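You operate a simulated robot arm through the tools that you are given. There is no shell and no other tool. Be economical: measure what you need, move in short steps, check, and stop when the job is done.

The job below is to be done with a simulated two-armed robot. You get a single attempt, and the scene is never put back.

Task
Open the upper bench drawer, put the red lamp in the inside of the upper bench drawer and shut the drawer again. Then take the yellow plug and leave it on the grey stand shelf. Then put the round bulb from the top of the window bench on the top of the left hood. Then switch the desk fan switch on. Then take the gold collar bulb and leave it on the bottom shelf of the store rack. Then open the red scrap bin lid. Do these in the order given. Set down upright: red lamp, round bulb, gold collar bulb.

Only the result counts: the job must be done as asked and must still hold three seconds after the hand-in. Knocking over, shifting, dropping, spilling or breaking anything else fails it. A push-on lid holds only when it is set on centred and level and pressed home; a screw cap is set on level and turned clockwise until tight.

Robot
Two 7-joint arms with fingered hands on one trunk, on a base that drives. Base frame: it is fixed to the floor where the robot stands at the start and does not move with it; the origin is under the middle of the robot, x ahead of it, y to its left, z up. Readings come in cm, rad, newtons and seconds.
The left shoulder is at the start at [9.1, 17.4, 89.3], the right one opposite. With the tool pointing down near the work surface each hand reaches from about 10 to 76 cm from the robot's upright axis, wherever it stands, measured 20 degrees to its own side. Places, roughly: bottom shelf of the store rack [-470, 460, 10]; desk fan switch [10, 40, 70]; gold collar bulb [-450, 225, 75]; grey stand shelf (63x19 cm) [-58, -296, 30]; inside of the upper bench drawer [60, 20, 60]; red lamp [-25, -200, 75]; red scrap bin lid [-410, 380, 90]; round bulb [0, -150, 75]; top of the left hood [-470, -180, 120]; upper bench drawer [60, 10, 70]; yellow plug (5x5x4 cm) [-20, -180, 80]. Payload 3.8 kg a hand.
The tool frame of a hand sits at the grasp point between the pads (the TCP): z along the fingers, y along the line on which they close. The tips reach 2.6 cm beyond it. The gripper opens to 13.2 cm. The gripper's body begins 7.3 cm behind the TCP. The gripper is a hand of 3 fingers: y runs from the thumb to the fingers, the wrist lies at [0, 0, -22.4] in the tool frame.
Orientation is told as [roll, pitch, yaw] about the base's x, y, z axes, in that order, counted from this pose: with the fingers straight down and closing along the base's y, the tool's x points along the base's -x, its y along +y and its z along -z.

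Tools
- The arms move only by the tool step_arm. It takes "left_deltas", "right_deltas" or both (then of equal length, played together; a hand with none holds still); each is a list of rows, each a list of 6 numbers: the shift along the tool's x, y, z in cm, then the turn, a rotation vector about the tool's x, y, z in rad. In form: [[dx, dy, dz, wx, wy, wz], ...]. A call has 1 to 20 rows; each row is the pose to reach, as a shift and turn from the pose commanded when the call began, along the tool's axes at that moment. A row lasts 0.2 s, in which the tool goes at most 5 cm and 0.15 rad; a call with a longer step from one row to the next is refused whole. A pose out of reach is approached as far as the arm can. The call stops where the force on the tool passes 40 N (or 10 N more than at its start, if that is more) or the arm is blocked; 0.2 s more then pass. In this call time passes only in rows, and 0.2 s behind the last. The reply holds the time, the measured pose of the TCP, the force on the tool along the base axes, the opening and the grip force, in the units named above and with some noise, with the torque about the TCP (base axes, N m) and any sound that the robot's microphone picked up, and new pictures: "pictures" is both (left out), scene, wrist or none (wrist: the cameras of the hands that moved).
- Cameras (640 x 400 px; columns grow to the right, rows downward): "scene" is now at [15.46, 4.91, 81.74]; the picture's right is [0.64, -0.77, 0.00], its down [0.04, 0.03, -1.00] and it looks along [0.77, 0.64, 0.05] (base axes); focal length 214 px, centre (320, 200). "left" rides on the left gripper at [-6.2, 0.3, -9.2] in its tool frame; the picture's right is [-0.05, -1.00, 0.00], its down [0.83, -0.04, -0.56] and it looks along [0.55, -0.03, 0.83] (tool axes); focal length 230 px, centre (320, 200). "right" rides on the right gripper at [6.2, 0.3, -9.2] in its tool frame; the picture's right is [-0.05, 1.00, 0.00], its down [-0.83, -0.04, -0.56] and it looks along [-0.55, -0.03, 0.83] (tool axes); focal length 230 px, centre (320, 200).
- lift_body(by): slides the trunk up (or, below 0, down) by that many cm; the arms and the scene camera ride with it, the base frame stays. It gives what a move gives, with no picture.
- drive_base(legs): drives the robot by 1 to 6 legs, each [ahead, left, turn to the left] in cm, cm and rad, along the robot's own axes; the way and the turn of a leg run together, so that a leg with both is an arc; at most 150 cm and 3.142 rad a leg. The arms and the cameras ride along, it lands a little off, and it stops where it bumps. It gives what a move gives, and a new picture of the scene camera.
- set_fingers(finger1, finger2, thumb_bend, hand): sets how far each is bent, from 0 (flat) to 1 (curled in); at 0.3 the hand is open as for a grip, at 0.7 the pads meet at the TCP. One left out holds its place. A second passes; each finger stops where it meets its share of the squeeze, and holds until it gets a number again. It is the only way to open and close the hand. It gives what a move gives, with no picture; readings hold the bend of each and the force on the fingers (four entries, about 0 where the hand has none), thumb and palm.
- head_to(pan, tilt): turns the head with the scene camera to pan (to the left, within 1.047 rad either way) and tilt (down, from -0.506 to 1.204), counted from straight ahead of the robot. It gives what a move gives, and a new picture of the scene camera.
- point_at(camera, pixels): for up to 12 pixels [column, row] of the newest picture of that camera ("zoom" is the newest enlarged one), the place [x, y, z] in the base frame of the surface seen there, good to about 0.2 cm, but the place of the scene camera against the robot may be out by one fixed shift of up to 1.8 cm in any direction. It takes no simulated time.
- close_up(camera, box): a new picture of the part [left, top, right, bottom] of that camera's present view, enlarged. It takes no simulated time.
- close_job(): hands the job in; it is judged then, once.

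Go step by step. Measure first, check grasps and placings, and put right what went wrong. The budget is 124 turns and 260 pictures, counting those below and the enlarged ones. Unless the task says otherwise, let go and move clear before handing in.

The tools are called after "Request:" as name(argument=value, ...) on one line, values as JSON. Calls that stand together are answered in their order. step_arm: Moves the arms, as the interface text tells. Its arguments: {"type":"object","properties":{"left_deltas":{"type":"array","items":{"type":"array","items":{"type":"number"}}},"right_deltas":{"type":"array","items":{"type":"array","items":{"type":"number"}}},"pictures":{"type":"string","enum":["both","scene","wrist","none"]}},"required":[]} The other tools are called the same way: lift_body (by) slides the trunk up or down; set_fingers (finger1, finger2, thumb_bend, hand) moves the fingers one by one; drive_base (legs) drives the base; head_to (pan, tilt) turns the head that bears the scene camera; point_at (camera, pixels) gives the place of the surface under pixels of a picture; close_up (camera, box) takes an enlarged picture of a part of a camera's view; close_job () hands the job in.

At the start:

```text
clock: 0.0
left_position: [49.95, 34.94, 102.62]
left_ee_rot: [0.0, -0.001, 0.001]
left_ft_force: [-0.7, -0.1, 0.0]
left_wrist_torque: [0.0, 0.03, 0.02]
left_finger_gap: 13.21
left_grasp_force: 0.0
left_shape: jaw
left_bend: [0.3, 0.3, 0.3]
left_finger forces: [0.1, 0.0, 0.0, 0.0, 0.0, 0.1]
right_position: [37.2, -1.64, 92.32]
right_ee_rot: [0.0, 0.0, 0.001]
right_ft_force: [0.8, 1.0, -0.1]
right_wrist_torque: [-0.02, 0.01, -0.02]
right_finger_gap: 13.2
right_grasp_force: 0.0
right_shape: jaw
right_bend: [0.3, 0.3, 0.3]
right_finger forces: [0.0, 0.0, 0.0, 0.0, 0.1, 0.0]
trunk travel left (down, up): [-19.9, 28.3]
robot x, y, heading: [0.03, 0.22, -0.001]
head pan, tilt: [0.691, -0.047]
```

scene: 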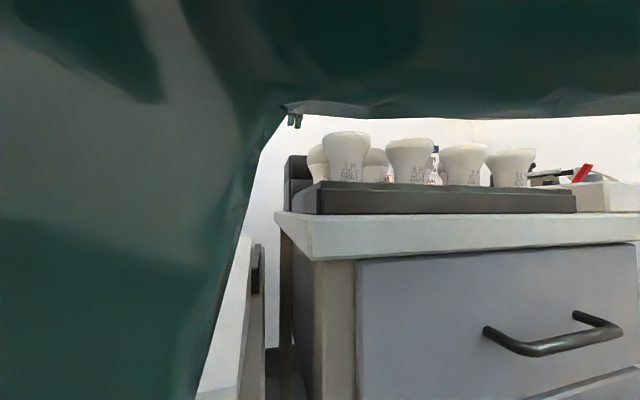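
right: 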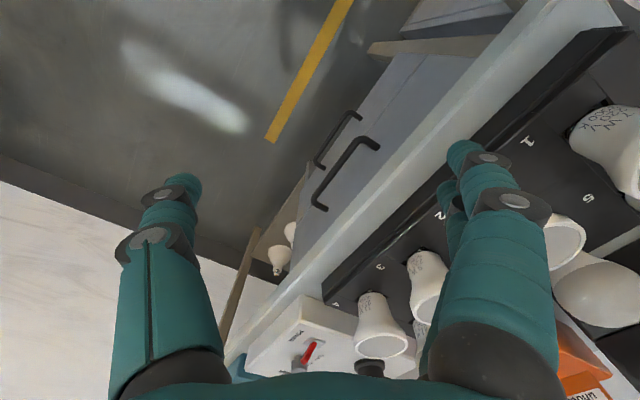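
left: 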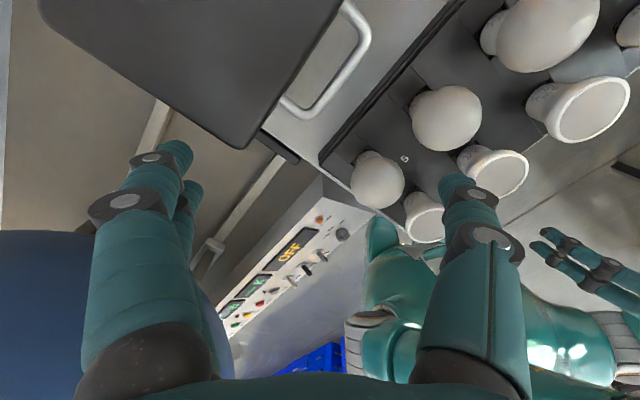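

The scene picture shows a drawer with a dark handle near (550,335) and a tray of bulbs on the bench; the left arm blocks much of the view. I'll turn the head to see the bench properly.

Request:
head_to(pan=0.0, tilt=0.5)

Request:
head_to(pan=-0.9, tilt=0.3)

```text
clock: 1.1
left_position: [49.72, 34.84, 102.62]
left_ee_rot: [-0.001, 0.001, 0.001]
left_ft_force: [0.0, 0.9, -0.2]
left_wrist_torque: [0.01, -0.02, -0.04]
left_finger_gap: 13.22
left_grasp_force: 0.0
left_shape: jaw
left_bend: [0.3, 0.3, 0.3]
left_finger forces: [0.0, 0.0, 0.0, 0.1, 0.1, 0.1]
right_position: [37.18, -1.58, 92.39]
right_ee_rot: [0.0, 0.0, 0.0]
right_ft_force: [-0.5, 0.2, -0.6]
right_wrist_torque: [0.01, 0.0, 0.02]
right_finger_gap: 13.17
right_grasp_force: 0.1
right_shape: jaw
right_bend: [0.3, 0.3, 0.3]
right_finger forces: [0.0, 0.0, 0.1, 0.1, 0.1, 0.1]
trunk travel left (down, up): [-19.9, 28.3]
robot x, y, heading: [-0.2, -0.18, -0.003]
head pan, tilt: [0.0, 0.499]
```

scene: 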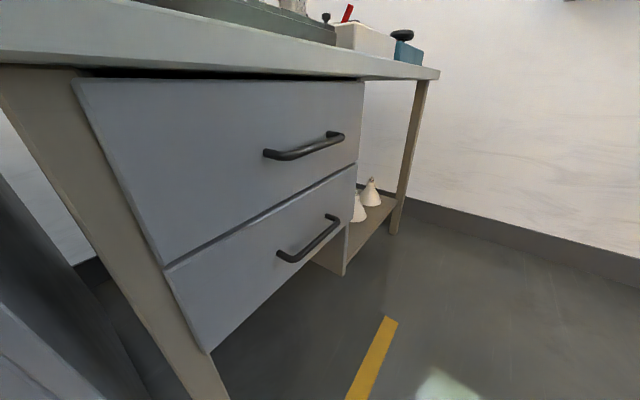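

```text
clock: 2.3
left_position: [49.77, 34.95, 102.57]
left_ee_rot: [0.0, 0.0, 0.0]
left_ft_force: [-0.2, -0.5, 0.4]
left_wrist_torque: [0.01, -0.01, -0.02]
left_finger_gap: 13.18
left_grasp_force: 0.0
left_shape: jaw
left_bend: [0.3, 0.3, 0.3]
left_finger forces: [0.0, 0.0, 0.0, 0.0, 0.0, 0.0]
right_position: [37.18, -1.52, 92.29]
right_ee_rot: [-0.001, 0.0, -0.002]
right_ft_force: [0.3, -0.7, -0.3]
right_wrist_torque: [-0.01, -0.03, -0.04]
right_finger_gap: 13.2
right_grasp_force: 0.1
right_shape: jaw
right_bend: [0.3, 0.3, 0.3]
right_finger forces: [0.1, 0.1, 0.0, 0.0, 0.0, 0.1]
trunk travel left (down, up): [-19.9, 28.3]
robot x, y, heading: [0.21, 0.06, 0.006]
head pan, tilt: [-0.901, 0.3]
```

scene: 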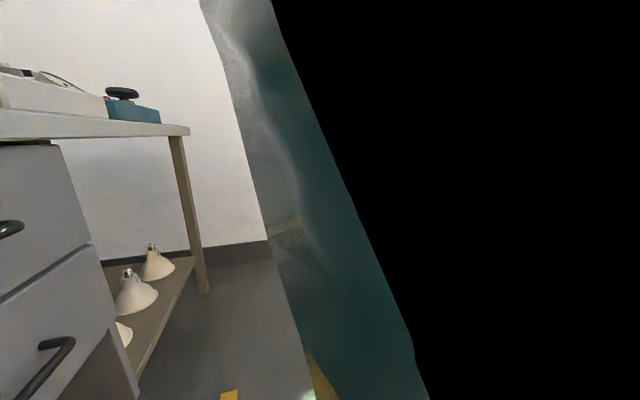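

The pan 0 picture showed the upper drawer handle at (305,148), its front face oblique to me. I'll go back to that view and measure the handle, front corners and bench top.

Request:
head_to(pan=0.15, tilt=0.45)

```text
clock: 3.6
left_position: [49.87, 34.96, 102.65]
left_ee_rot: [0.001, -0.002, -0.001]
left_ft_force: [0.0, 0.3, 0.1]
left_wrist_torque: [0.02, -0.01, 0.03]
left_finger_gap: 13.2
left_grasp_force: 0.0
left_shape: jaw
left_bend: [0.3, 0.3, 0.3]
left_finger forces: [0.1, 0.0, 0.0, 0.1, 0.0, 0.1]
right_position: [37.17, -1.69, 92.22]
right_ee_rot: [0.001, 0.0, 0.0]
right_ft_force: [-0.7, -0.2, 0.2]
right_wrist_torque: [0.0, -0.01, 0.0]
right_finger_gap: 13.2
right_grasp_force: 0.1
right_shape: jaw
right_bend: [0.3, 0.3, 0.3]
right_finger forces: [0.1, 0.0, 0.0, 0.0, 0.0, 0.1]
trunk travel left (down, up): [-19.9, 28.3]
robot x, y, heading: [0.18, -0.09, -0.002]
head pan, tilt: [0.15, 0.45]
```

scene: 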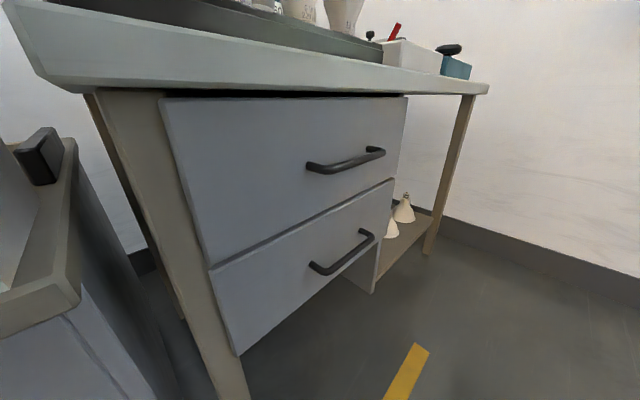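

Request:
point_at(camera="scene", pixels=[[320, 168], [376, 152], [345, 163], [165, 100], [404, 100], [205, 258], [393, 182], [50, 75], [484, 92], [395, 40], [395, 60], [300, 200]])

Request:
close_up(camera="scene", box=[320, 0, 500, 112])

```text
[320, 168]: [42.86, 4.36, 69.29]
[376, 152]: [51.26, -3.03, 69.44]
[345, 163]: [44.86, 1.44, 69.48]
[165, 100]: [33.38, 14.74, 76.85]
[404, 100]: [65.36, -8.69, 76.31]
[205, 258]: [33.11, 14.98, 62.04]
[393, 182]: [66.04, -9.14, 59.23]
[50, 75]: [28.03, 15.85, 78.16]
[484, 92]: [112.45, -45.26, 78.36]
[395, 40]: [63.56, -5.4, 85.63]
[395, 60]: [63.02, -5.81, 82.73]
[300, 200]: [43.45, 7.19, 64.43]
```

```text
3.56 times, centred on (410, 56) of scene
```

zoom: 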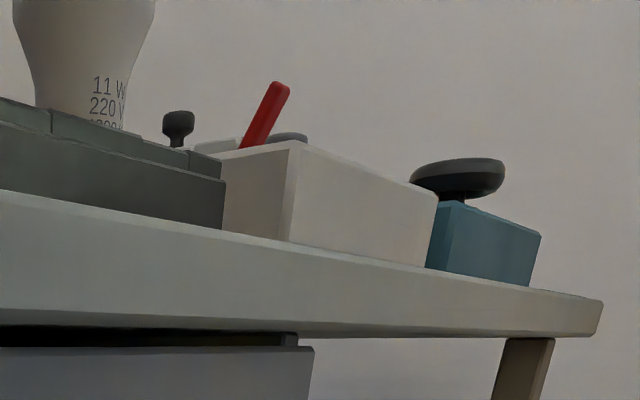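

The upper drawer face runs along about (0.81,-0.59), with its outward normal near (-0.59,-0.81); the handle bar is at about [46,0.5,69.4]. Before turning, I'll look left to see what the left arm could hit.

Request:
head_to(pan=1.04, tilt=0.4)

Request:
close_up(camera="left", box=[0, 0, 400, 250])

```text
clock: 4.8
left_position: [49.77, 34.97, 102.55]
left_ee_rot: [0.0, -0.001, 0.0]
left_ft_force: [-0.4, 0.2, -0.2]
left_wrist_torque: [0.04, 0.01, 0.05]
left_finger_gap: 13.19
left_grasp_force: 0.1
left_shape: jaw
left_bend: [0.3, 0.3, 0.3]
left_finger forces: [0.1, 0.0, 0.0, 0.0, 0.1, 0.0]
right_position: [37.18, -1.59, 92.31]
right_ee_rot: [0.0, 0.0, 0.0]
right_ft_force: [-0.2, -0.1, 0.3]
right_wrist_torque: [0.02, 0.0, 0.0]
right_finger_gap: 13.22
right_grasp_force: 0.1
right_shape: jaw
right_bend: [0.3, 0.3, 0.3]
right_finger forces: [0.0, 0.0, 0.1, 0.0, 0.0, 0.2]
trunk travel left (down, up): [-19.9, 28.3]
robot x, y, heading: [0.08, -0.06, 0.002]
head pan, tilt: [1.04, 0.4]
```

scene: 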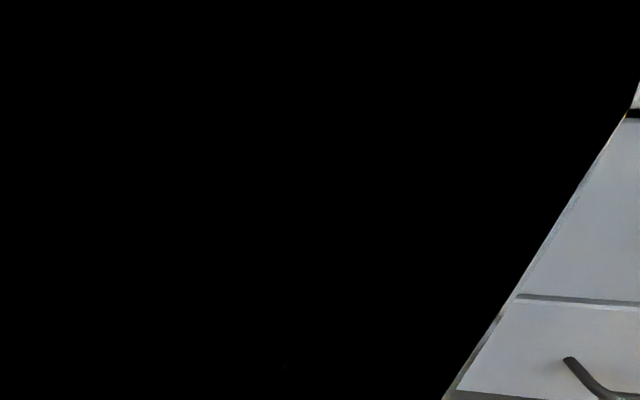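

```text
1.60 times, centred on (200, 125) of left
```

zoom: 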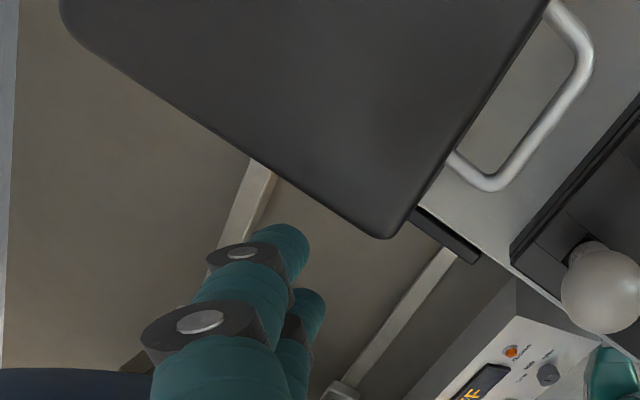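

The scene view is blocked by my own upper arm, so I'll measure the dark panel, handle and control box through the left wrist camera.

Request:
point_at(camera="left", pixels=[[235, 140], [60, 20], [200, 30], [340, 70], [120, 110], [240, 230], [300, 240], [20, 100], [40, 300], [310, 230], [370, 180], [540, 30]])

Request:
close_up(camera="left", box=[160, 180, 400, 330])

```text
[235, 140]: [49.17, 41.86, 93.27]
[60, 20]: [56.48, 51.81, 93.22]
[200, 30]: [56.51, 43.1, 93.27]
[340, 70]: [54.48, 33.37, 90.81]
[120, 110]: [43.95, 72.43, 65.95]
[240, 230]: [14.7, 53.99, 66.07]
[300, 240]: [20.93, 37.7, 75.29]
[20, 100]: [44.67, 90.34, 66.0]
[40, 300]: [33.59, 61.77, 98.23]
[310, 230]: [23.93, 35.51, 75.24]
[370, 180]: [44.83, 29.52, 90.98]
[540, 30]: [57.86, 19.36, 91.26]
```

```text
2.67 times, centred on (280, 255) of left
```

zoom: 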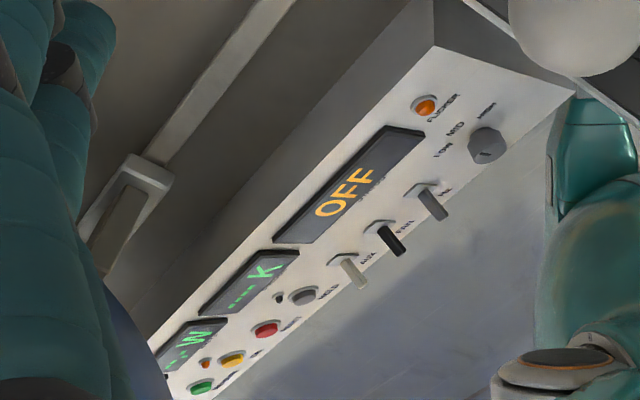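

Bulb tops are at z≈91 and the dark case at z≈93 close under the left hand, so I'll lift and pull back the left arm before shifting the base to the right and turning to face the drawer.

Request:
step_arm(left_deltas=[[0, 0, -4, 0, 0, 0], [0, 0, -8, 0, 0, 0], [4, 0, -10, 0, 0, 0], [8, 0, -10, 0, 0, 0], [12, -2, -10, 0, 0, 0], [16, -4, -10, 0, 0, 0], [20, -5, -10, 0, 0, 0]], pictures="none")

Request:
drive_base(legs=[[0, -42, 0], [0, 0, 0.94]])

Request:
head_to(pan=0.0, tilt=0.5)

```text
clock: 6.3
left_position: [28.99, 33.89, 104.26]
left_ee_rot: [0.001, 0.001, -0.002]
left_ft_force: [-0.2, 0.6, 0.3]
left_wrist_torque: [0.0, 0.02, 0.03]
left_finger_gap: 13.2
left_grasp_force: 0.1
left_shape: jaw
left_bend: [0.3, 0.3, 0.3]
left_finger forces: [0.1, 0.0, 0.0, 0.1, 0.1, 0.1]
left hand out of reach, approached as far as the arm can: row 1, 2, 3, 4, 5, 6, 7
right_position: [37.21, -1.52, 92.38]
right_ee_rot: [-0.001, 0.001, -0.001]
right_ft_force: [0.5, 0.3, -1.3]
right_wrist_torque: [-0.01, 0.05, -0.01]
right_finger_gap: 13.2
right_grasp_force: 0.1
right_shape: jaw
right_bend: [0.3, 0.3, 0.3]
right_finger forces: [0.0, 0.1, 0.0, 0.0, 0.0, 0.1]
trunk travel left (down, up): [-19.9, 28.3]
robot x, y, heading: [0.17, 0.09, -0.002]
head pan, tilt: [1.04, 0.4]
```

```text
clock: 13.0
left_position: [-10.3, 0.94, 104.17]
left_ee_rot: [0.002, 0.001, 0.943]
left_ft_force: [0.0, -0.6, 0.1]
left_wrist_torque: [0.0, -0.01, -0.03]
left_finger_gap: 13.18
left_grasp_force: 0.2
left_shape: jaw
left_bend: [0.3, 0.3, 0.3]
left_finger forces: [0.0, 0.1, 0.0, 0.0, 0.1, 0.0]
right_position: [23.04, -13.3, 92.3]
right_ee_rot: [0.0, 0.001, 0.944]
right_ft_force: [0.2, 0.1, 0.2]
right_wrist_torque: [-0.01, 0.02, 0.0]
right_finger_gap: 13.18
right_grasp_force: 0.1
right_shape: jaw
right_bend: [0.3, 0.3, 0.3]
right_finger forces: [0.0, 0.0, 0.1, 0.0, 0.0, 0.1]
trunk travel left (down, up): [-19.9, 28.3]
robot x, y, heading: [-0.19, -42.69, 0.937]
head pan, tilt: [1.04, 0.4]
```

scene: 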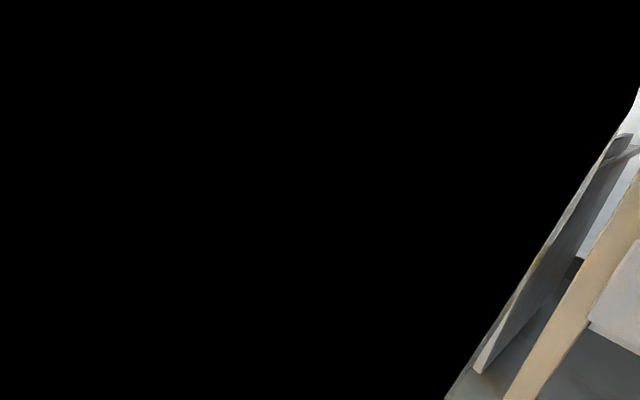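

```text
clock: 14.3
left_position: [-10.34, 0.87, 104.22]
left_ee_rot: [0.002, 0.0, 0.942]
left_ft_force: [-0.2, 0.5, 0.6]
left_wrist_torque: [0.0, 0.01, 0.02]
left_finger_gap: 13.17
left_grasp_force: 0.1
left_shape: jaw
left_bend: [0.3, 0.3, 0.3]
left_finger forces: [0.0, 0.0, 0.0, 0.0, 0.0, 0.0]
right_position: [23.22, -13.34, 92.24]
right_ee_rot: [0.0, 0.001, 0.942]
right_ft_force: [0.6, 1.3, -0.5]
right_wrist_torque: [-0.01, -0.03, 0.0]
right_finger_gap: 13.21
right_grasp_force: 0.0
right_shape: jaw
right_bend: [0.3, 0.3, 0.3]
right_finger forces: [0.0, 0.0, 0.1, 0.0, 0.0, 0.1]
trunk travel left (down, up): [-19.9, 28.3]
robot x, y, heading: [0.04, -42.53, 0.94]
head pan, tilt: [0.0, 0.499]
```

scene: 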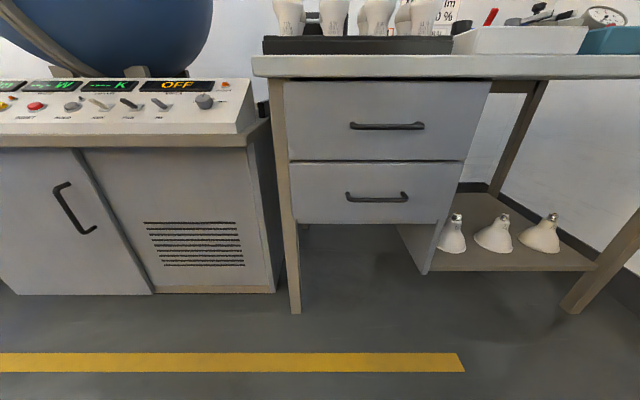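

Now I face the bench squarely: upper handle spans (350,126)-(424,126), and the fan panel levers are at about (98,103),(128,103),(160,103). I'll measure the handle and read the lever labels now.

Request:
point_at(camera="scene", pixels=[[353, 126], [387, 127], [421, 126], [387, 110], [289, 84], [486, 84], [287, 158], [465, 160], [387, 68], [387, 90], [160, 105], [128, 105]])

Request:
close_up(camera="scene", box=[0, 60, 250, 150])

```text
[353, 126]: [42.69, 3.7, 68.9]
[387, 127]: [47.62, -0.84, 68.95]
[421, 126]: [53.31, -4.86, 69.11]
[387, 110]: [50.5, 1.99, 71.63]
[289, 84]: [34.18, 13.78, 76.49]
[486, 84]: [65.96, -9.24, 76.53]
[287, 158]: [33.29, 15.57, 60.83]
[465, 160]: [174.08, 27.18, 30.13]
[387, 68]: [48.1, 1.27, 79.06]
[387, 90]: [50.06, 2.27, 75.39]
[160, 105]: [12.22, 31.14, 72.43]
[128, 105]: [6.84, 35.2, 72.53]
```

```text
2.56 times, centred on (125, 105) of scene
```

zoom: 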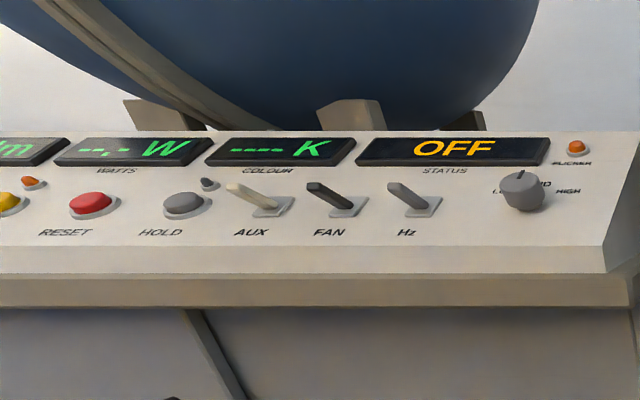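

The FAN lever is the dark one at (128,103). The handle bar runs s=32–46 at z≈69, so I'll bring the right hand to a horizontal pre-grasp, fingers closing vertically, about 13 cm in front of the bar.

Request:
step_arm(right_deltas=[[-0.7, -0.8, 1.45, -0.0756, -0.0756, 0.0756], [-1.4, -1.6, 2.9, -0.1512, -0.1512, 0.1512], [-2.1, -2.3, 4.4, -0.2267, -0.2267, 0.2267], [-2.8, -3.1, 5.8, -0.3023, -0.3023, 0.3023], [-3.5, -3.9, 7.3, -0.3779, -0.3779, 0.3779], [-4.2, -4.7, 8.7, -0.4535, -0.4535, 0.4535], [-4.9, -5.5, 10.2, -0.529, -0.529, 0.529], [-5.6, -6.3, 11.6, -0.6046, -0.6046, 0.6046], [-6.3, -7.0, 13.1, -0.6802, -0.6802, 0.6802], [-7.0, -7.8, 14.5, -0.7558, -0.7558, 0.7558], [-7.6, -8.6, 16, -0.8313, -0.8313, 0.8313], [-8.3, -9.4, 17.4, -0.9069, -0.9069, 0.9069], [-9, -10.2, 18.9, -0.9825, -0.9825, 0.9825], [-9.7, -11, 20.3, -1.0581, -1.0581, 1.0581], [-10.4, -11.7, 21.8, -1.1336, -1.1336, 1.1336], [-11.1, -12.5, 23.3, -1.2092, -1.2092, 1.2092]])

Request:
set_fingers(hand="right", finger1=0.45, finger2=0.45, thumb_bend=0.45)

```text
clock: 17.7
left_position: [-10.34, 0.88, 104.15]
left_ee_rot: [0.002, 0.0, 0.942]
left_ft_force: [0.2, 0.2, 0.1]
left_wrist_torque: [0.0, -0.01, 0.03]
left_finger_gap: 13.18
left_grasp_force: 0.0
left_shape: jaw
left_bend: [0.3, 0.3, 0.3]
left_finger forces: [0.1, 0.1, 0.0, 0.0, 0.0, 0.0]
right_position: [39.06, -3.67, 76.25]
right_ee_rot: [1.109, -0.284, -0.171]
right_ft_force: [-0.1, 0.9, -0.4]
right_wrist_torque: [0.02, -0.01, 0.03]
right_finger_gap: 13.19
right_grasp_force: 0.0
right_shape: jaw
right_bend: [0.3, 0.3, 0.3]
right_finger forces: [0.0, 0.1, 0.1, 0.0, 0.0, 0.1]
right hand out of reach, approached as far as the arm can: row 6, 7, 8, 9, 10, 11, 12, 13, 14, 15, 16
trunk travel left (down, up): [-19.9, 28.3]
robot x, y, heading: [0.2, -43.04, 0.94]
head pan, tilt: [0.0, 0.499]
```

scene: 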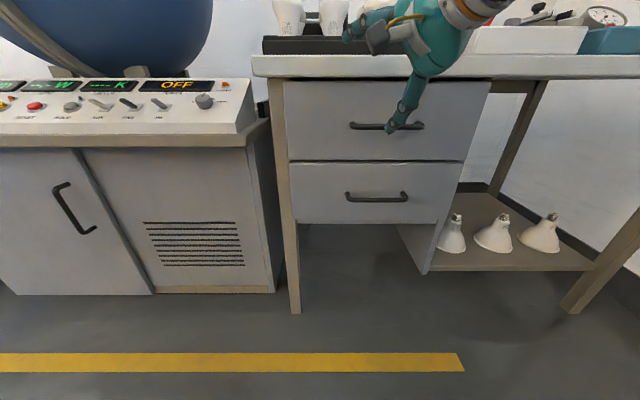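
right: 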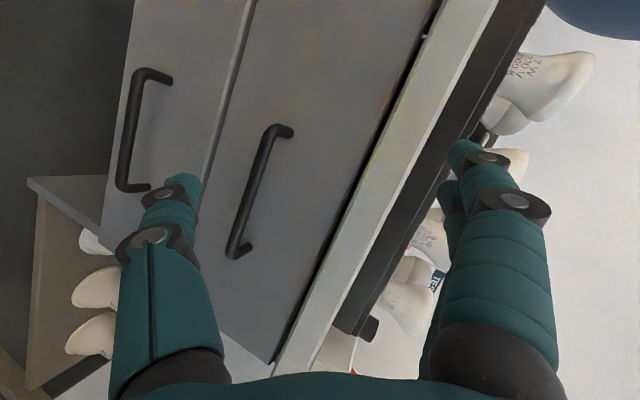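

```text
clock: 18.7
left_position: [-10.23, 0.86, 104.16]
left_ee_rot: [0.001, 0.0, 0.942]
left_ft_force: [-0.3, 0.3, 0.3]
left_wrist_torque: [-0.02, 0.0, 0.0]
left_finger_gap: 13.2
left_grasp_force: 0.3
left_shape: jaw
left_bend: [0.3, 0.3, 0.3]
left_finger forces: [0.1, 0.0, 0.1, 0.0, 0.0, 0.0]
right_position: [39.02, -3.67, 76.31]
right_ee_rot: [1.11, -0.284, -0.171]
right_ft_force: [0.4, 0.2, -0.2]
right_wrist_torque: [-0.03, 0.01, 0.01]
right_finger_gap: 8.55
right_grasp_force: 0.1
right_shape: fingers
right_bend: [0.45, 0.45, 0.45]
right_finger forces: [0.1, 0.1, 0.0, 0.0, 0.1, 0.0]
trunk travel left (down, up): [-19.9, 28.3]
robot x, y, heading: [0.34, -42.52, 0.941]
head pan, tilt: [0.0, 0.499]
```

The hand fell short of the asked orientation because the arm is too folded this close. I'll back the base 22 cm and re-send a hold row to see where the command stands.

Request:
drive_base(legs=[[-22, 0, 0]])

Request:
step_arm(right_deltas=[[0, 0, 0, 0, 0, 0], [0, 0, 0, 0, 0, 0]], pictures="none")

```text
clock: 20.4
left_position: [-23.34, -16.86, 104.16]
left_ee_rot: [0.003, 0.0, 0.945]
left_ft_force: [-1.4, 0.5, -0.1]
left_wrist_torque: [0.0, -0.02, 0.0]
left_finger_gap: 13.21
left_grasp_force: 0.0
left_shape: jaw
left_bend: [0.3, 0.3, 0.3]
left_finger forces: [0.0, 0.1, 0.1, 0.0, 0.0, 0.0]
right_position: [26.06, -21.26, 76.23]
right_ee_rot: [1.111, -0.286, -0.172]
right_ft_force: [0.4, -0.7, 0.3]
right_wrist_torque: [0.0, 0.03, 0.01]
right_finger_gap: 8.52
right_grasp_force: 0.1
right_shape: fingers
right_bend: [0.45, 0.45, 0.45]
right_finger forces: [0.1, 0.0, 0.0, 0.0, 0.0, 0.0]
trunk travel left (down, up): [-19.9, 28.3]
robot x, y, heading: [-13.22, -60.38, 0.944]
head pan, tilt: [0.0, 0.499]
```

scene: 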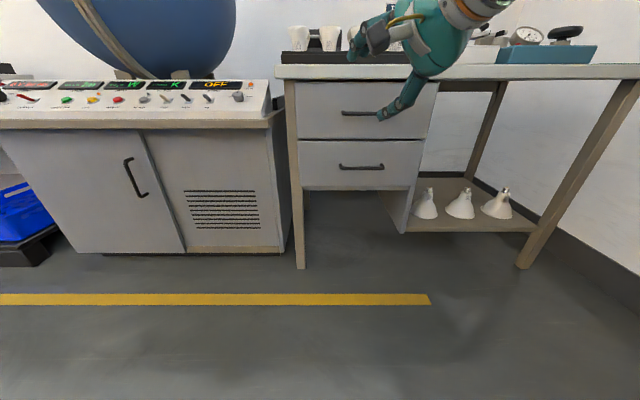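

```text
clock: 21.0
left_position: [-23.17, -16.75, 104.14]
left_ee_rot: [0.003, 0.0, 0.944]
left_ft_force: [-0.2, -0.1, 0.0]
left_wrist_torque: [-0.01, 0.02, 0.01]
left_finger_gap: 13.19
left_grasp_force: 0.0
left_shape: jaw
left_bend: [0.3, 0.3, 0.3]
left_finger forces: [0.1, 0.0, 0.1, 0.0, 0.1, 0.0]
right_position: [26.06, -21.28, 76.2]
right_ee_rot: [1.111, -0.285, -0.17]
right_ft_force: [-0.2, 0.3, 0.5]
right_wrist_torque: [-0.06, -0.02, -0.01]
right_finger_gap: 8.52
right_grasp_force: 0.2
right_shape: fingers
right_bend: [0.45, 0.45, 0.45]
right_finger forces: [0.1, 0.1, 0.0, 0.0, 0.1, 0.0]
trunk travel left (down, up): [-19.9, 28.3]
robot x, y, heading: [-12.81, -60.31, 0.943]
head pan, tilt: [0.0, 0.499]
```

The command holds where the arm stopped, so I compute from the measured pose: rotate by about (-0.385,-0.382,0.379) and shift to about [40.4,-10.8,69] for the pre-grasp.

Request:
step_arm(right_deltas=[[-1.6, -0.6, 2.7, -0.064, -0.064, 0.063], [-3.3, -1.2, 5.35, -0.128, -0.127, 0.126], [-4.9, -1.8, 8, -0.192, -0.191, 0.19], [-6.5, -2.4, 10.7, -0.256, -0.255, 0.253], [-8.2, -3, 13.4, -0.32, -0.318, 0.316], [-9.8, -3.6, 16.05, -0.3845, -0.3818, 0.379]])

```text
clock: 22.4
left_position: [-23.15, -16.65, 104.07]
left_ee_rot: [0.001, 0.001, 0.943]
left_ft_force: [-0.2, 0.2, -0.1]
left_wrist_torque: [-0.03, 0.0, 0.01]
left_finger_gap: 13.18
left_grasp_force: 0.1
left_shape: jaw
left_bend: [0.3, 0.3, 0.3]
left_finger forces: [0.0, 0.0, 0.1, 0.0, 0.0, 0.0]
right_position: [52.07, -17.24, 70.16]
right_ee_rot: [1.544, 0.032, -0.496]
right_ft_force: [0.1, 0.0, 0.0]
right_wrist_torque: [0.02, -0.01, -0.01]
right_finger_gap: 8.49
right_grasp_force: 0.0
right_shape: fingers
right_bend: [0.45, 0.45, 0.45]
right_finger forces: [0.0, 0.0, 0.0, 0.0, 0.0, 0.1]
right hand out of reach, approached as far as the arm can: row 1, 2, 3, 4, 5, 6
trunk travel left (down, up): [-19.9, 28.3]
robot x, y, heading: [-12.61, -60.06, 0.944]
head pan, tilt: [0.0, 0.499]
```

scene: 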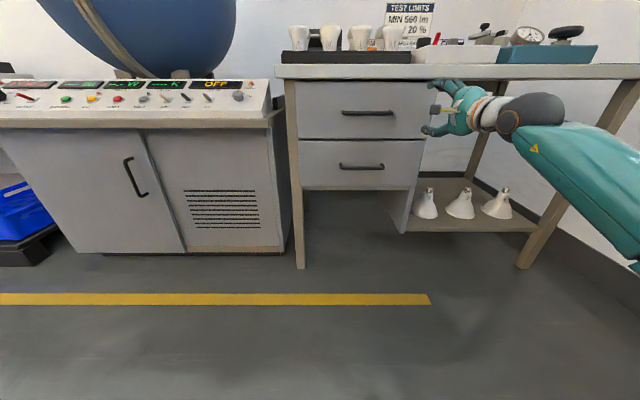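
right: 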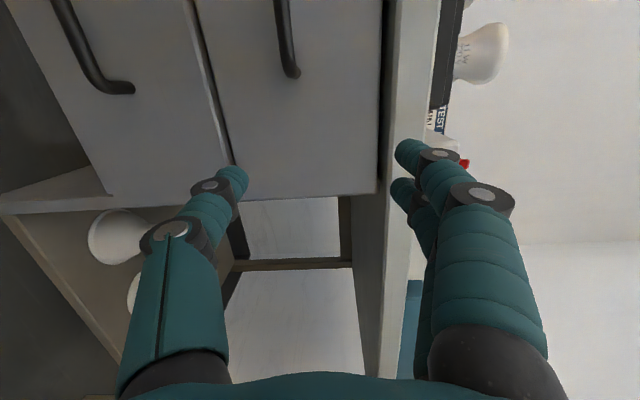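

The hand is nearly right (rot [1.54,0.03,-0.50]) but sits 13 cm too far right and 0.13 rad off. I'll correct with the base: shift left 22 cm, forward 3, and turn right 0.125.

Request:
drive_base(legs=[[3.3, 22.1, 0], [0, 0, -0.125]])

Request:
step_arm(right_deltas=[[0, 0, 0, 0, 0, 0]], pictures="wrist")

```text
clock: 25.5
left_position: [-33.77, -0.12, 104.11]
left_ee_rot: [0.001, 0.001, 0.817]
left_ft_force: [-0.6, -0.7, 1.1]
left_wrist_torque: [0.01, -0.01, 0.0]
left_finger_gap: 13.17
left_grasp_force: 0.1
left_shape: jaw
left_bend: [0.3, 0.3, 0.3]
left_finger forces: [0.0, 0.0, 0.0, 0.1, 0.0, 0.0]
right_position: [41.05, -10.11, 70.2]
right_ee_rot: [1.541, 0.033, -0.622]
right_ft_force: [0.4, 0.1, -0.2]
right_wrist_torque: [0.0, 0.02, 0.02]
right_finger_gap: 8.47
right_grasp_force: 0.1
right_shape: fingers
right_bend: [0.45, 0.45, 0.45]
right_finger forces: [0.1, 0.0, 0.1, 0.0, 0.1, 0.0]
trunk travel left (down, up): [-19.9, 28.3]
robot x, y, heading: [-28.66, -44.37, 0.817]
head pan, tilt: [0.0, 0.499]
```

scene: 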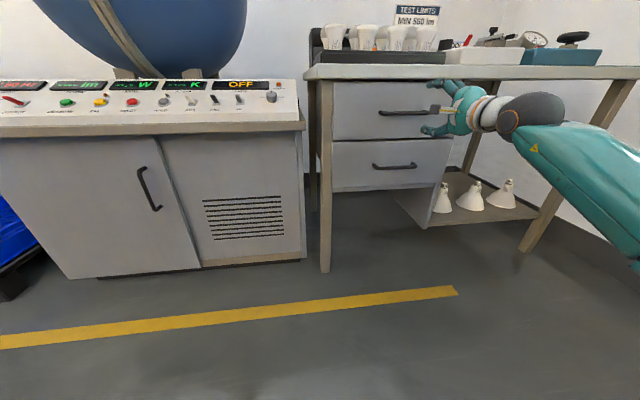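

```text
clock: 25.9
left_position: [-33.8, -0.12, 104.19]
left_ee_rot: [0.003, 0.0, 0.818]
left_ft_force: [0.1, -0.3, 0.1]
left_wrist_torque: [0.0, 0.04, -0.03]
left_finger_gap: 13.18
left_grasp_force: 0.0
left_shape: jaw
left_bend: [0.3, 0.3, 0.3]
left_finger forces: [0.0, 0.1, 0.0, 0.1, 0.0, 0.0]
right_position: [40.92, -10.09, 70.09]
right_ee_rot: [1.542, 0.033, -0.621]
right_ft_force: [-0.3, -0.1, 0.2]
right_wrist_torque: [-0.01, -0.02, 0.05]
right_finger_gap: 8.47
right_grasp_force: 0.0
right_shape: fingers
right_bend: [0.45, 0.45, 0.45]
right_finger forces: [0.0, 0.1, 0.1, 0.0, 0.0, 0.0]
trunk travel left (down, up): [-19.9, 28.3]
robot x, y, heading: [-28.9, -44.24, 0.816]
head pan, tilt: [0.0, 0.499]
```

right: 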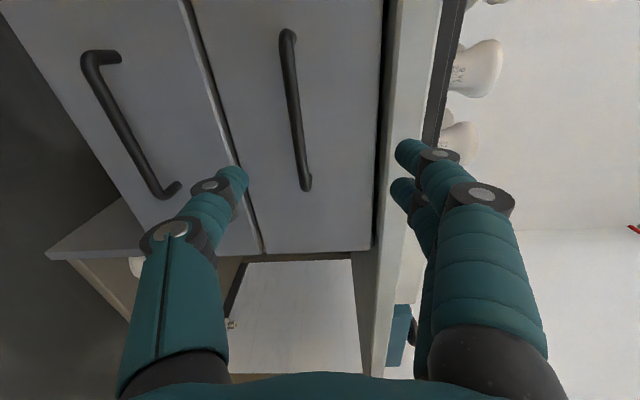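

Request:
point_at(camera="right", pixels=[[288, 50], [297, 110], [304, 170], [340, 110], [345, 180], [376, 150]])

Request:
point_at(camera="scene", pixels=[[392, 112], [382, 113]])

```text
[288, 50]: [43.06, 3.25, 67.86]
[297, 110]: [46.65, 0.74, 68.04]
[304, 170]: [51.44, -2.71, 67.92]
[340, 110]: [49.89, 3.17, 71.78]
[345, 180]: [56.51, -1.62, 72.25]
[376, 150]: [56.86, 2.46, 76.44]
```

```text
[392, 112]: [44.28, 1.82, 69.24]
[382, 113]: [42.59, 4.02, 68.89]
```

The wrist camera puts the bar at z≈67.9, f≈28 along the pull axis, with the face at f≈31.9. I'll advance so the bar lies between the pads, then close.

Request:
step_arm(right_deltas=[[0.1, -1.85, 1, 0, 0, 0], [0.2, -1.85, 4.5, 0, 0, 0], [0.3, -1.85, 8.5, 0, 0, 0], [0.35, -1.85, 12.2, 0, 0, 0]], pictures="wrist")

Request:
set_fingers(hand="right", finger1=0.72, finger2=0.72, thumb_bend=0.72)

```text
clock: 26.9
left_position: [-33.68, -0.16, 104.17]
left_ee_rot: [0.003, 0.001, 0.816]
left_ft_force: [0.1, -0.9, -0.8]
left_wrist_torque: [0.04, 0.0, 0.0]
left_finger_gap: 13.18
left_grasp_force: 0.0
left_shape: jaw
left_bend: [0.3, 0.3, 0.3]
left_finger forces: [0.0, 0.1, 0.0, 0.0, 0.1, 0.1]
right_position: [47.54, 0.19, 67.97]
right_ee_rot: [1.541, 0.032, -0.622]
right_ft_force: [-0.1, 0.2, -0.9]
right_wrist_torque: [0.0, 0.01, 0.01]
right_finger_gap: 8.46
right_grasp_force: 0.1
right_shape: fingers
right_bend: [0.45, 0.45, 0.45]
right_finger forces: [0.1, 0.1, 0.0, 0.1, 0.0, 0.0]
trunk travel left (down, up): [-19.9, 28.3]
robot x, y, heading: [-28.7, -43.98, 0.815]
head pan, tilt: [0.0, 0.499]
```

right: 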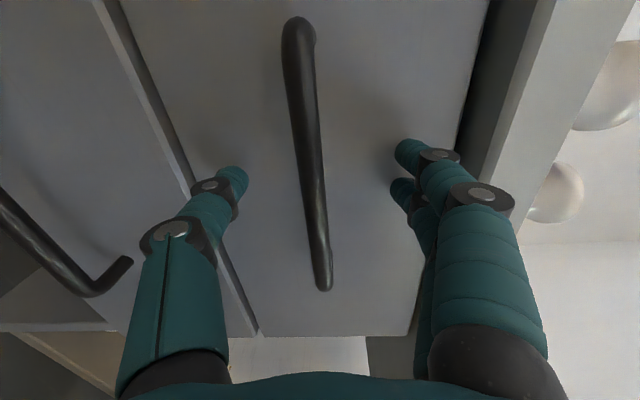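

```text
clock: 27.9
left_position: [-33.7, -0.18, 104.1]
left_ee_rot: [0.003, 0.001, 0.817]
left_ft_force: [0.0, 0.0, 0.6]
left_wrist_torque: [0.03, 0.03, 0.01]
left_finger_gap: 13.19
left_grasp_force: 0.0
left_shape: jaw
left_bend: [0.3, 0.3, 0.3]
left_finger forces: [0.0, 0.0, 0.0, 0.0, 0.0, 0.0]
right_position: [47.48, 0.1, 67.82]
right_ee_rot: [1.54, 0.031, -0.622]
right_ft_force: [1.3, 1.1, -3.4]
right_wrist_torque: [-0.03, 0.01, -0.02]
right_finger_gap: 0.3
right_grasp_force: 1.9
right_shape: fingers
right_bend: [0.72, 0.72, 0.7]
right_finger forces: [0.0, 0.1, 0.0, 0.0, 3.9, 0.0]
trunk travel left (down, up): [-19.9, 28.3]
robot x, y, heading: [-28.74, -44.25, 0.821]
head pan, tilt: [0.0, 0.499]
```

The gap closed to 0.3 cm with some thumb force, so the bar may be hooked behind the curled fingers. I'll test with a short pull.

Request:
step_arm(right_deltas=[[0, 0, -1.5, 0, 0, 0], [0, 0, -3, 0, 0, 0], [0, 0, -4.5, 0, 0, 0]], pictures="wrist")

```text
clock: 28.7
left_position: [-33.64, -0.1, 104.1]
left_ee_rot: [0.001, -0.001, 0.817]
left_ft_force: [-1.4, -0.5, 0.1]
left_wrist_torque: [0.0, 0.04, -0.01]
left_finger_gap: 13.18
left_grasp_force: 0.0
left_shape: jaw
left_bend: [0.3, 0.3, 0.3]
left_finger forces: [0.1, 0.0, 0.1, 0.0, 0.0, 0.1]
right_position: [45.08, -3.63, 68.07]
right_ee_rot: [1.541, 0.037, -0.62]
right_ft_force: [-1.1, 0.3, -4.0]
right_wrist_torque: [0.01, 0.0, 0.01]
right_finger_gap: 0.33
right_grasp_force: 1.7
right_shape: fingers
right_bend: [0.72, 0.72, 0.71]
right_finger forces: [0.0, 0.0, 0.1, 0.0, 3.3, 0.0]
trunk travel left (down, up): [-19.9, 28.3]
robot x, y, heading: [-28.9, -44.36, 0.819]
head pan, tilt: [0.0, 0.499]
```

right: 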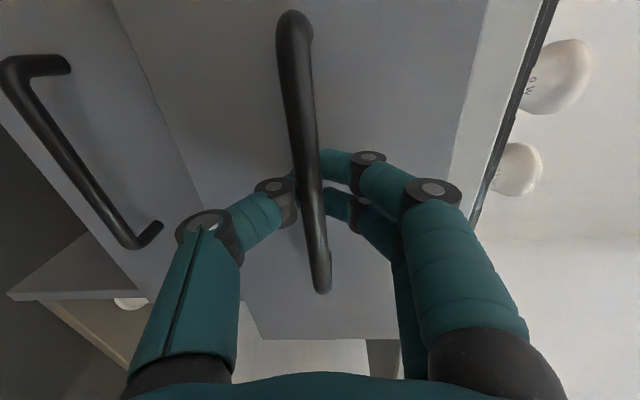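

The bar is hooked inside the curled fingers and the drawer moved with the hand. I'll pull the rest by driving the base back along the drawer axis 18 cm.

Request:
drive_base(legs=[[-17.9, -2.25, 0]])

Request:
step_arm(right_deltas=[[0, 0, 0, 0, 0, 0]], pictures="wrist")

```text
clock: 30.2
left_position: [-44.2, -14.57, 104.1]
left_ee_rot: [0.0, -0.001, 0.817]
left_ft_force: [-0.4, -0.4, -0.6]
left_wrist_torque: [0.05, 0.0, 0.02]
left_finger_gap: 13.2
left_grasp_force: 0.1
left_shape: jaw
left_bend: [0.3, 0.3, 0.3]
left_finger forces: [0.1, 0.0, 0.1, 0.0, 0.1, 0.0]
right_position: [34.44, -18.07, 68.21]
right_ee_rot: [1.543, 0.034, -0.619]
right_ft_force: [1.1, -0.1, -2.3]
right_wrist_torque: [0.03, -0.01, 0.0]
right_finger_gap: 0.19
right_grasp_force: 2.1
right_shape: fingers
right_bend: [0.72, 0.72, 0.71]
right_finger forces: [0.0, 0.1, 0.0, 0.0, 3.0, 0.1]
trunk travel left (down, up): [-19.9, 28.3]
robot x, y, heading: [-39.11, -59.06, 0.812]
head pan, tilt: [0.0, 0.499]
```

scene: 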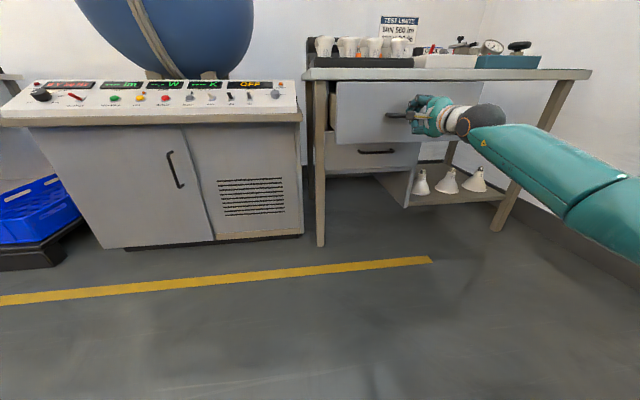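

```text
clock: 30.6
left_position: [-44.13, -14.66, 104.12]
left_ee_rot: [0.001, 0.0, 0.818]
left_ft_force: [0.0, 0.5, 0.1]
left_wrist_torque: [0.01, -0.01, -0.02]
left_finger_gap: 13.19
left_grasp_force: 0.1
left_shape: jaw
left_bend: [0.3, 0.3, 0.3]
left_finger forces: [0.1, 0.1, 0.0, 0.0, 0.0, 0.0]
right_position: [34.56, -18.06, 68.11]
right_ee_rot: [1.542, 0.034, -0.621]
right_ft_force: [0.1, 0.1, -1.5]
right_wrist_torque: [0.02, -0.01, -0.01]
right_finger_gap: 0.18
right_grasp_force: 0.9
right_shape: fingers
right_bend: [0.72, 0.72, 0.71]
right_finger forces: [0.0, 0.0, 0.0, 0.0, 2.0, 0.0]
trunk travel left (down, up): [-19.9, 28.3]
robot x, y, heading: [-39.54, -59.07, 0.819]
head pan, tilt: [0.0, 0.499]
```

right: 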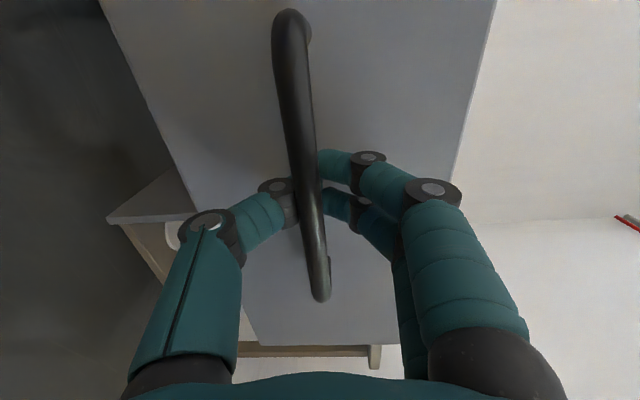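

The drawer is open about 22 cm, enough to reach in from above. I'll release the handle and back the hand straight off.

Request:
set_fingers(hand="right", finger1=0.4, finger2=0.4, thumb_bend=0.4)

Request:
drive_base(legs=[[-24, -3, 0]])

Request:
drive_base(legs=[[0, 0, -1.6]])

```text
clock: 31.6
left_position: [-44.16, -14.66, 104.21]
left_ee_rot: [0.003, -0.001, 0.816]
left_ft_force: [-0.2, 0.5, -0.6]
left_wrist_torque: [0.04, 0.0, -0.02]
left_finger_gap: 13.19
left_grasp_force: 0.1
left_shape: jaw
left_bend: [0.3, 0.3, 0.3]
left_finger forces: [0.1, 0.1, 0.0, 0.0, 0.0, 0.0]
right_position: [34.55, -18.22, 68.24]
right_ee_rot: [1.543, 0.033, -0.619]
right_ft_force: [-0.2, -0.4, -0.6]
right_wrist_torque: [-0.01, -0.01, 0.02]
right_finger_gap: 10.09
right_grasp_force: 0.1
right_shape: fingers
right_bend: [0.4, 0.4, 0.4]
right_finger forces: [0.0, 0.1, 0.1, 0.1, 0.0, 0.0]
trunk travel left (down, up): [-19.9, 28.3]
robot x, y, heading: [-39.58, -58.94, 0.816]
head pan, tilt: [0.0, 0.499]
```

```text
clock: 33.4
left_position: [-58.45, -34.14, 104.22]
left_ee_rot: [0.001, -0.002, 0.819]
left_ft_force: [0.6, -0.2, -0.1]
left_wrist_torque: [-0.04, 0.01, 0.02]
left_finger_gap: 13.19
left_grasp_force: 0.1
left_shape: jaw
left_bend: [0.3, 0.3, 0.3]
left_finger forces: [0.1, 0.0, 0.0, 0.0, 0.1, 0.0]
right_position: [20.26, -37.64, 68.18]
right_ee_rot: [1.542, 0.036, -0.618]
right_ft_force: [0.8, 0.3, -0.5]
right_wrist_torque: [-0.04, 0.02, -0.02]
right_finger_gap: 10.1
right_grasp_force: 0.0
right_shape: fingers
right_bend: [0.4, 0.4, 0.4]
right_finger forces: [0.1, 0.1, 0.0, 0.1, 0.0, 0.0]
trunk travel left (down, up): [-19.9, 28.3]
robot x, y, heading: [-53.47, -78.52, 0.817]
head pan, tilt: [0.0, 0.499]
```

scene: 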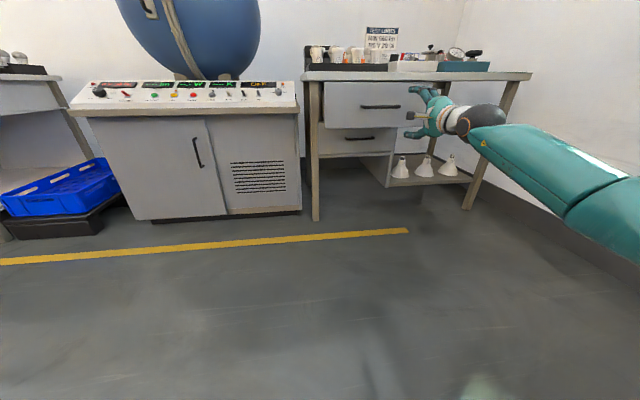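

```text
clock: 36.3
left_position: [-17.74, -51.94, 104.16]
left_ee_rot: [0.0, -0.001, -0.224]
left_ft_force: [-0.4, 0.0, -0.2]
left_wrist_torque: [0.03, 0.02, -0.02]
left_finger_gap: 13.21
left_grasp_force: 0.1
left_shape: jaw
left_bend: [0.3, 0.3, 0.3]
left_finger forces: [0.1, 0.0, 0.1, 0.0, 0.1, 0.0]
right_position: [18.97, -120.34, 68.06]
right_ee_rot: [1.544, 0.033, -1.639]
right_ft_force: [-6.5, 3.9, 1.1]
right_wrist_torque: [-0.12, -0.13, -0.41]
right_finger_gap: 10.11
right_grasp_force: 3.7
right_shape: fingers
right_bend: [0.4, 0.4, 0.4]
right_finger forces: [0.0, 0.0, 0.1, 0.0, 0.0, 6.6]
trunk travel left (down, up): [-19.9, 28.3]
robot x, y, heading: [-53.72, -78.47, -0.228]
head pan, tilt: [0.0, 0.499]
stopped in leg 1: the force on the tool passed its limit at 72 N (the readings are from after the stop); the commanded pose is now the measured one
```

scene: 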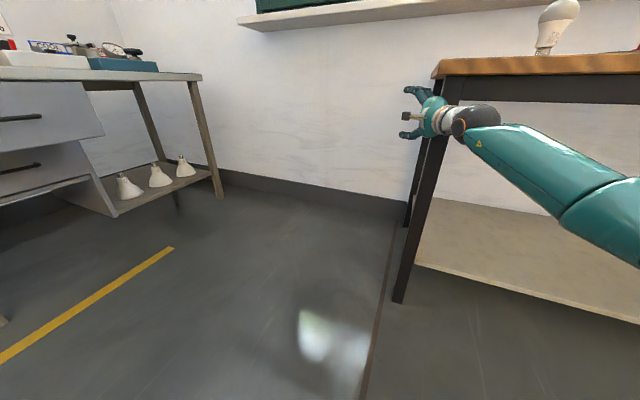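

The right hand bumped the window bench edge while turning (bulb still standing at (555,25)). I'll turn back left, back off, and fold the right arm to a tool-down carry pose.

Request:
drive_base(legs=[[0, 0, 0.3], [-25, 8, 0]])

Request:
step_arm(right_deltas=[[1, 2, -2.2, 0.085, 0.073, -0.073], [2, 4, -4.4, 0.17, 0.145, -0.145], [3, 6, -6.6, 0.256, 0.218, -0.218], [4, 8, -8.8, 0.341, 0.291, -0.291], [5, 10, -11, 0.427, 0.363, -0.363], [5.9, 12, -13.2, 0.512, 0.436, -0.436], [6.9, 14, -15.4, 0.597, 0.509, -0.509], [7.9, 16, -17.6, 0.683, 0.581, -0.581], [8.9, 18, -19.8, 0.768, 0.654, -0.654], [9.9, 20, -22, 0.853, 0.727, -0.727], [10.9, 22, -24.2, 0.939, 0.799, -0.799], [11.9, 24, -26.4, 1.024, 0.872, -0.872], [12.8, 26, -28.6, 1.109, 0.945, -0.945], [13.8, 28, -30.8, 1.195, 1.017, -1.017], [14.8, 30, -33, 1.28, 1.09, -1.09]], pictures="none")

Request:
head_to(pan=-0.9, tilt=0.2)

```text
clock: 39.2
left_position: [-52.34, -36.45, 104.12]
left_ee_rot: [0.002, 0.001, 0.075]
left_ft_force: [-0.1, 0.2, -0.7]
left_wrist_torque: [0.0, 0.0, 0.01]
left_finger_gap: 13.16
left_grasp_force: 0.2
left_shape: jaw
left_bend: [0.3, 0.3, 0.3]
left_finger forces: [0.0, 0.0, 0.0, 0.0, 0.1, 0.1]
right_position: [2.98, -90.91, 68.14]
right_ee_rot: [1.544, 0.033, -1.341]
right_ft_force: [0.1, -0.6, -0.2]
right_wrist_torque: [-0.01, 0.01, 0.02]
right_finger_gap: 10.12
right_grasp_force: 0.0
right_shape: fingers
right_bend: [0.4, 0.4, 0.4]
right_finger forces: [0.0, 0.1, 0.0, 0.1, 0.0, 0.1]
trunk travel left (down, up): [-19.9, 28.3]
robot x, y, heading: [-78.9, -72.0, 0.072]
head pan, tilt: [0.0, 0.499]
```

scene: 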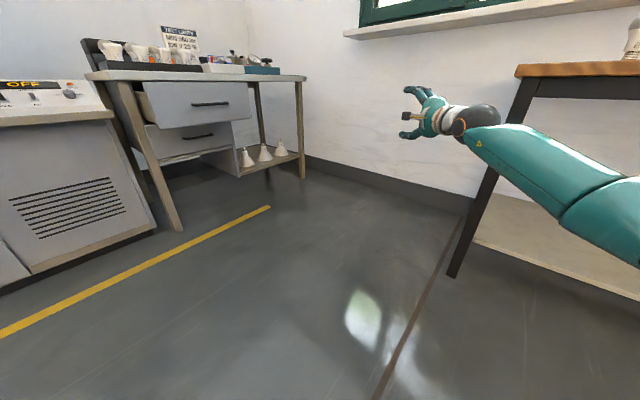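

```text
clock: 42.4
left_position: [-52.51, -36.36, 104.22]
left_ee_rot: [0.002, 0.0, 0.076]
left_ft_force: [-0.9, 0.8, -0.7]
left_wrist_torque: [0.01, -0.04, 0.04]
left_finger_gap: 13.21
left_grasp_force: 0.0
left_shape: jaw
left_bend: [0.3, 0.3, 0.3]
left_finger forces: [0.0, 0.0, 0.0, 0.0, 0.1, 0.1]
right_position: [-40.41, -80.33, 95.61]
right_ee_rot: [0.027, 0.031, 0.066]
right_ft_force: [0.3, 0.1, 0.0]
right_wrist_torque: [0.06, 0.01, 0.01]
right_finger_gap: 10.18
right_grasp_force: 0.0
right_shape: fingers
right_bend: [0.4, 0.4, 0.4]
right_finger forces: [0.1, 0.0, 0.1, 0.0, 0.1, 0.1]
right hand out of reach, approached as far as the arm can: row 7, 8, 9, 10, 11, 12, 13, 14, 15
trunk travel left (down, up): [-19.9, 28.3]
robot x, y, heading: [-78.92, -72.23, 0.073]
head pan, tilt: [0.0, 0.499]
```

```text
clock: 43.6
left_position: [-52.43, -36.49, 104.17]
left_ee_rot: [0.002, 0.001, 0.072]
left_ft_force: [0.1, -0.1, 0.3]
left_wrist_torque: [0.02, 0.02, -0.03]
left_finger_gap: 13.18
left_grasp_force: 0.0
left_shape: jaw
left_bend: [0.3, 0.3, 0.3]
left_finger forces: [0.0, 0.0, 0.0, 0.0, 0.0, 0.0]
right_position: [-40.25, -80.32, 95.6]
right_ee_rot: [0.031, 0.032, 0.067]
right_ft_force: [-0.1, 0.0, 0.1]
right_wrist_torque: [0.03, -0.02, -0.01]
right_finger_gap: 10.15
right_grasp_force: 0.0
right_shape: fingers
right_bend: [0.4, 0.4, 0.4]
right_finger forces: [0.0, 0.0, 0.0, 0.0, 0.1, 0.0]
trunk travel left (down, up): [-19.9, 28.3]
robot x, y, heading: [-78.42, -72.35, 0.075]
head pan, tilt: [-0.901, 0.201]
```

scene: 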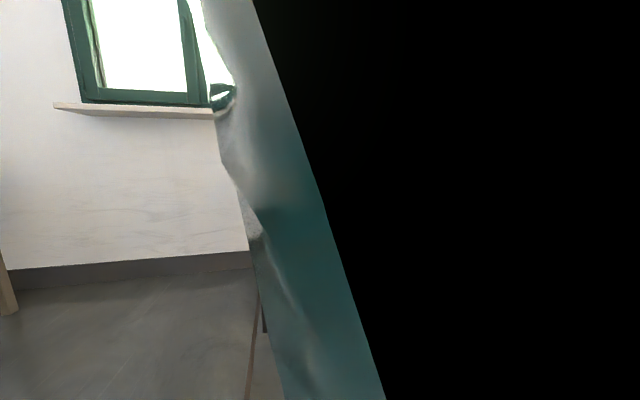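

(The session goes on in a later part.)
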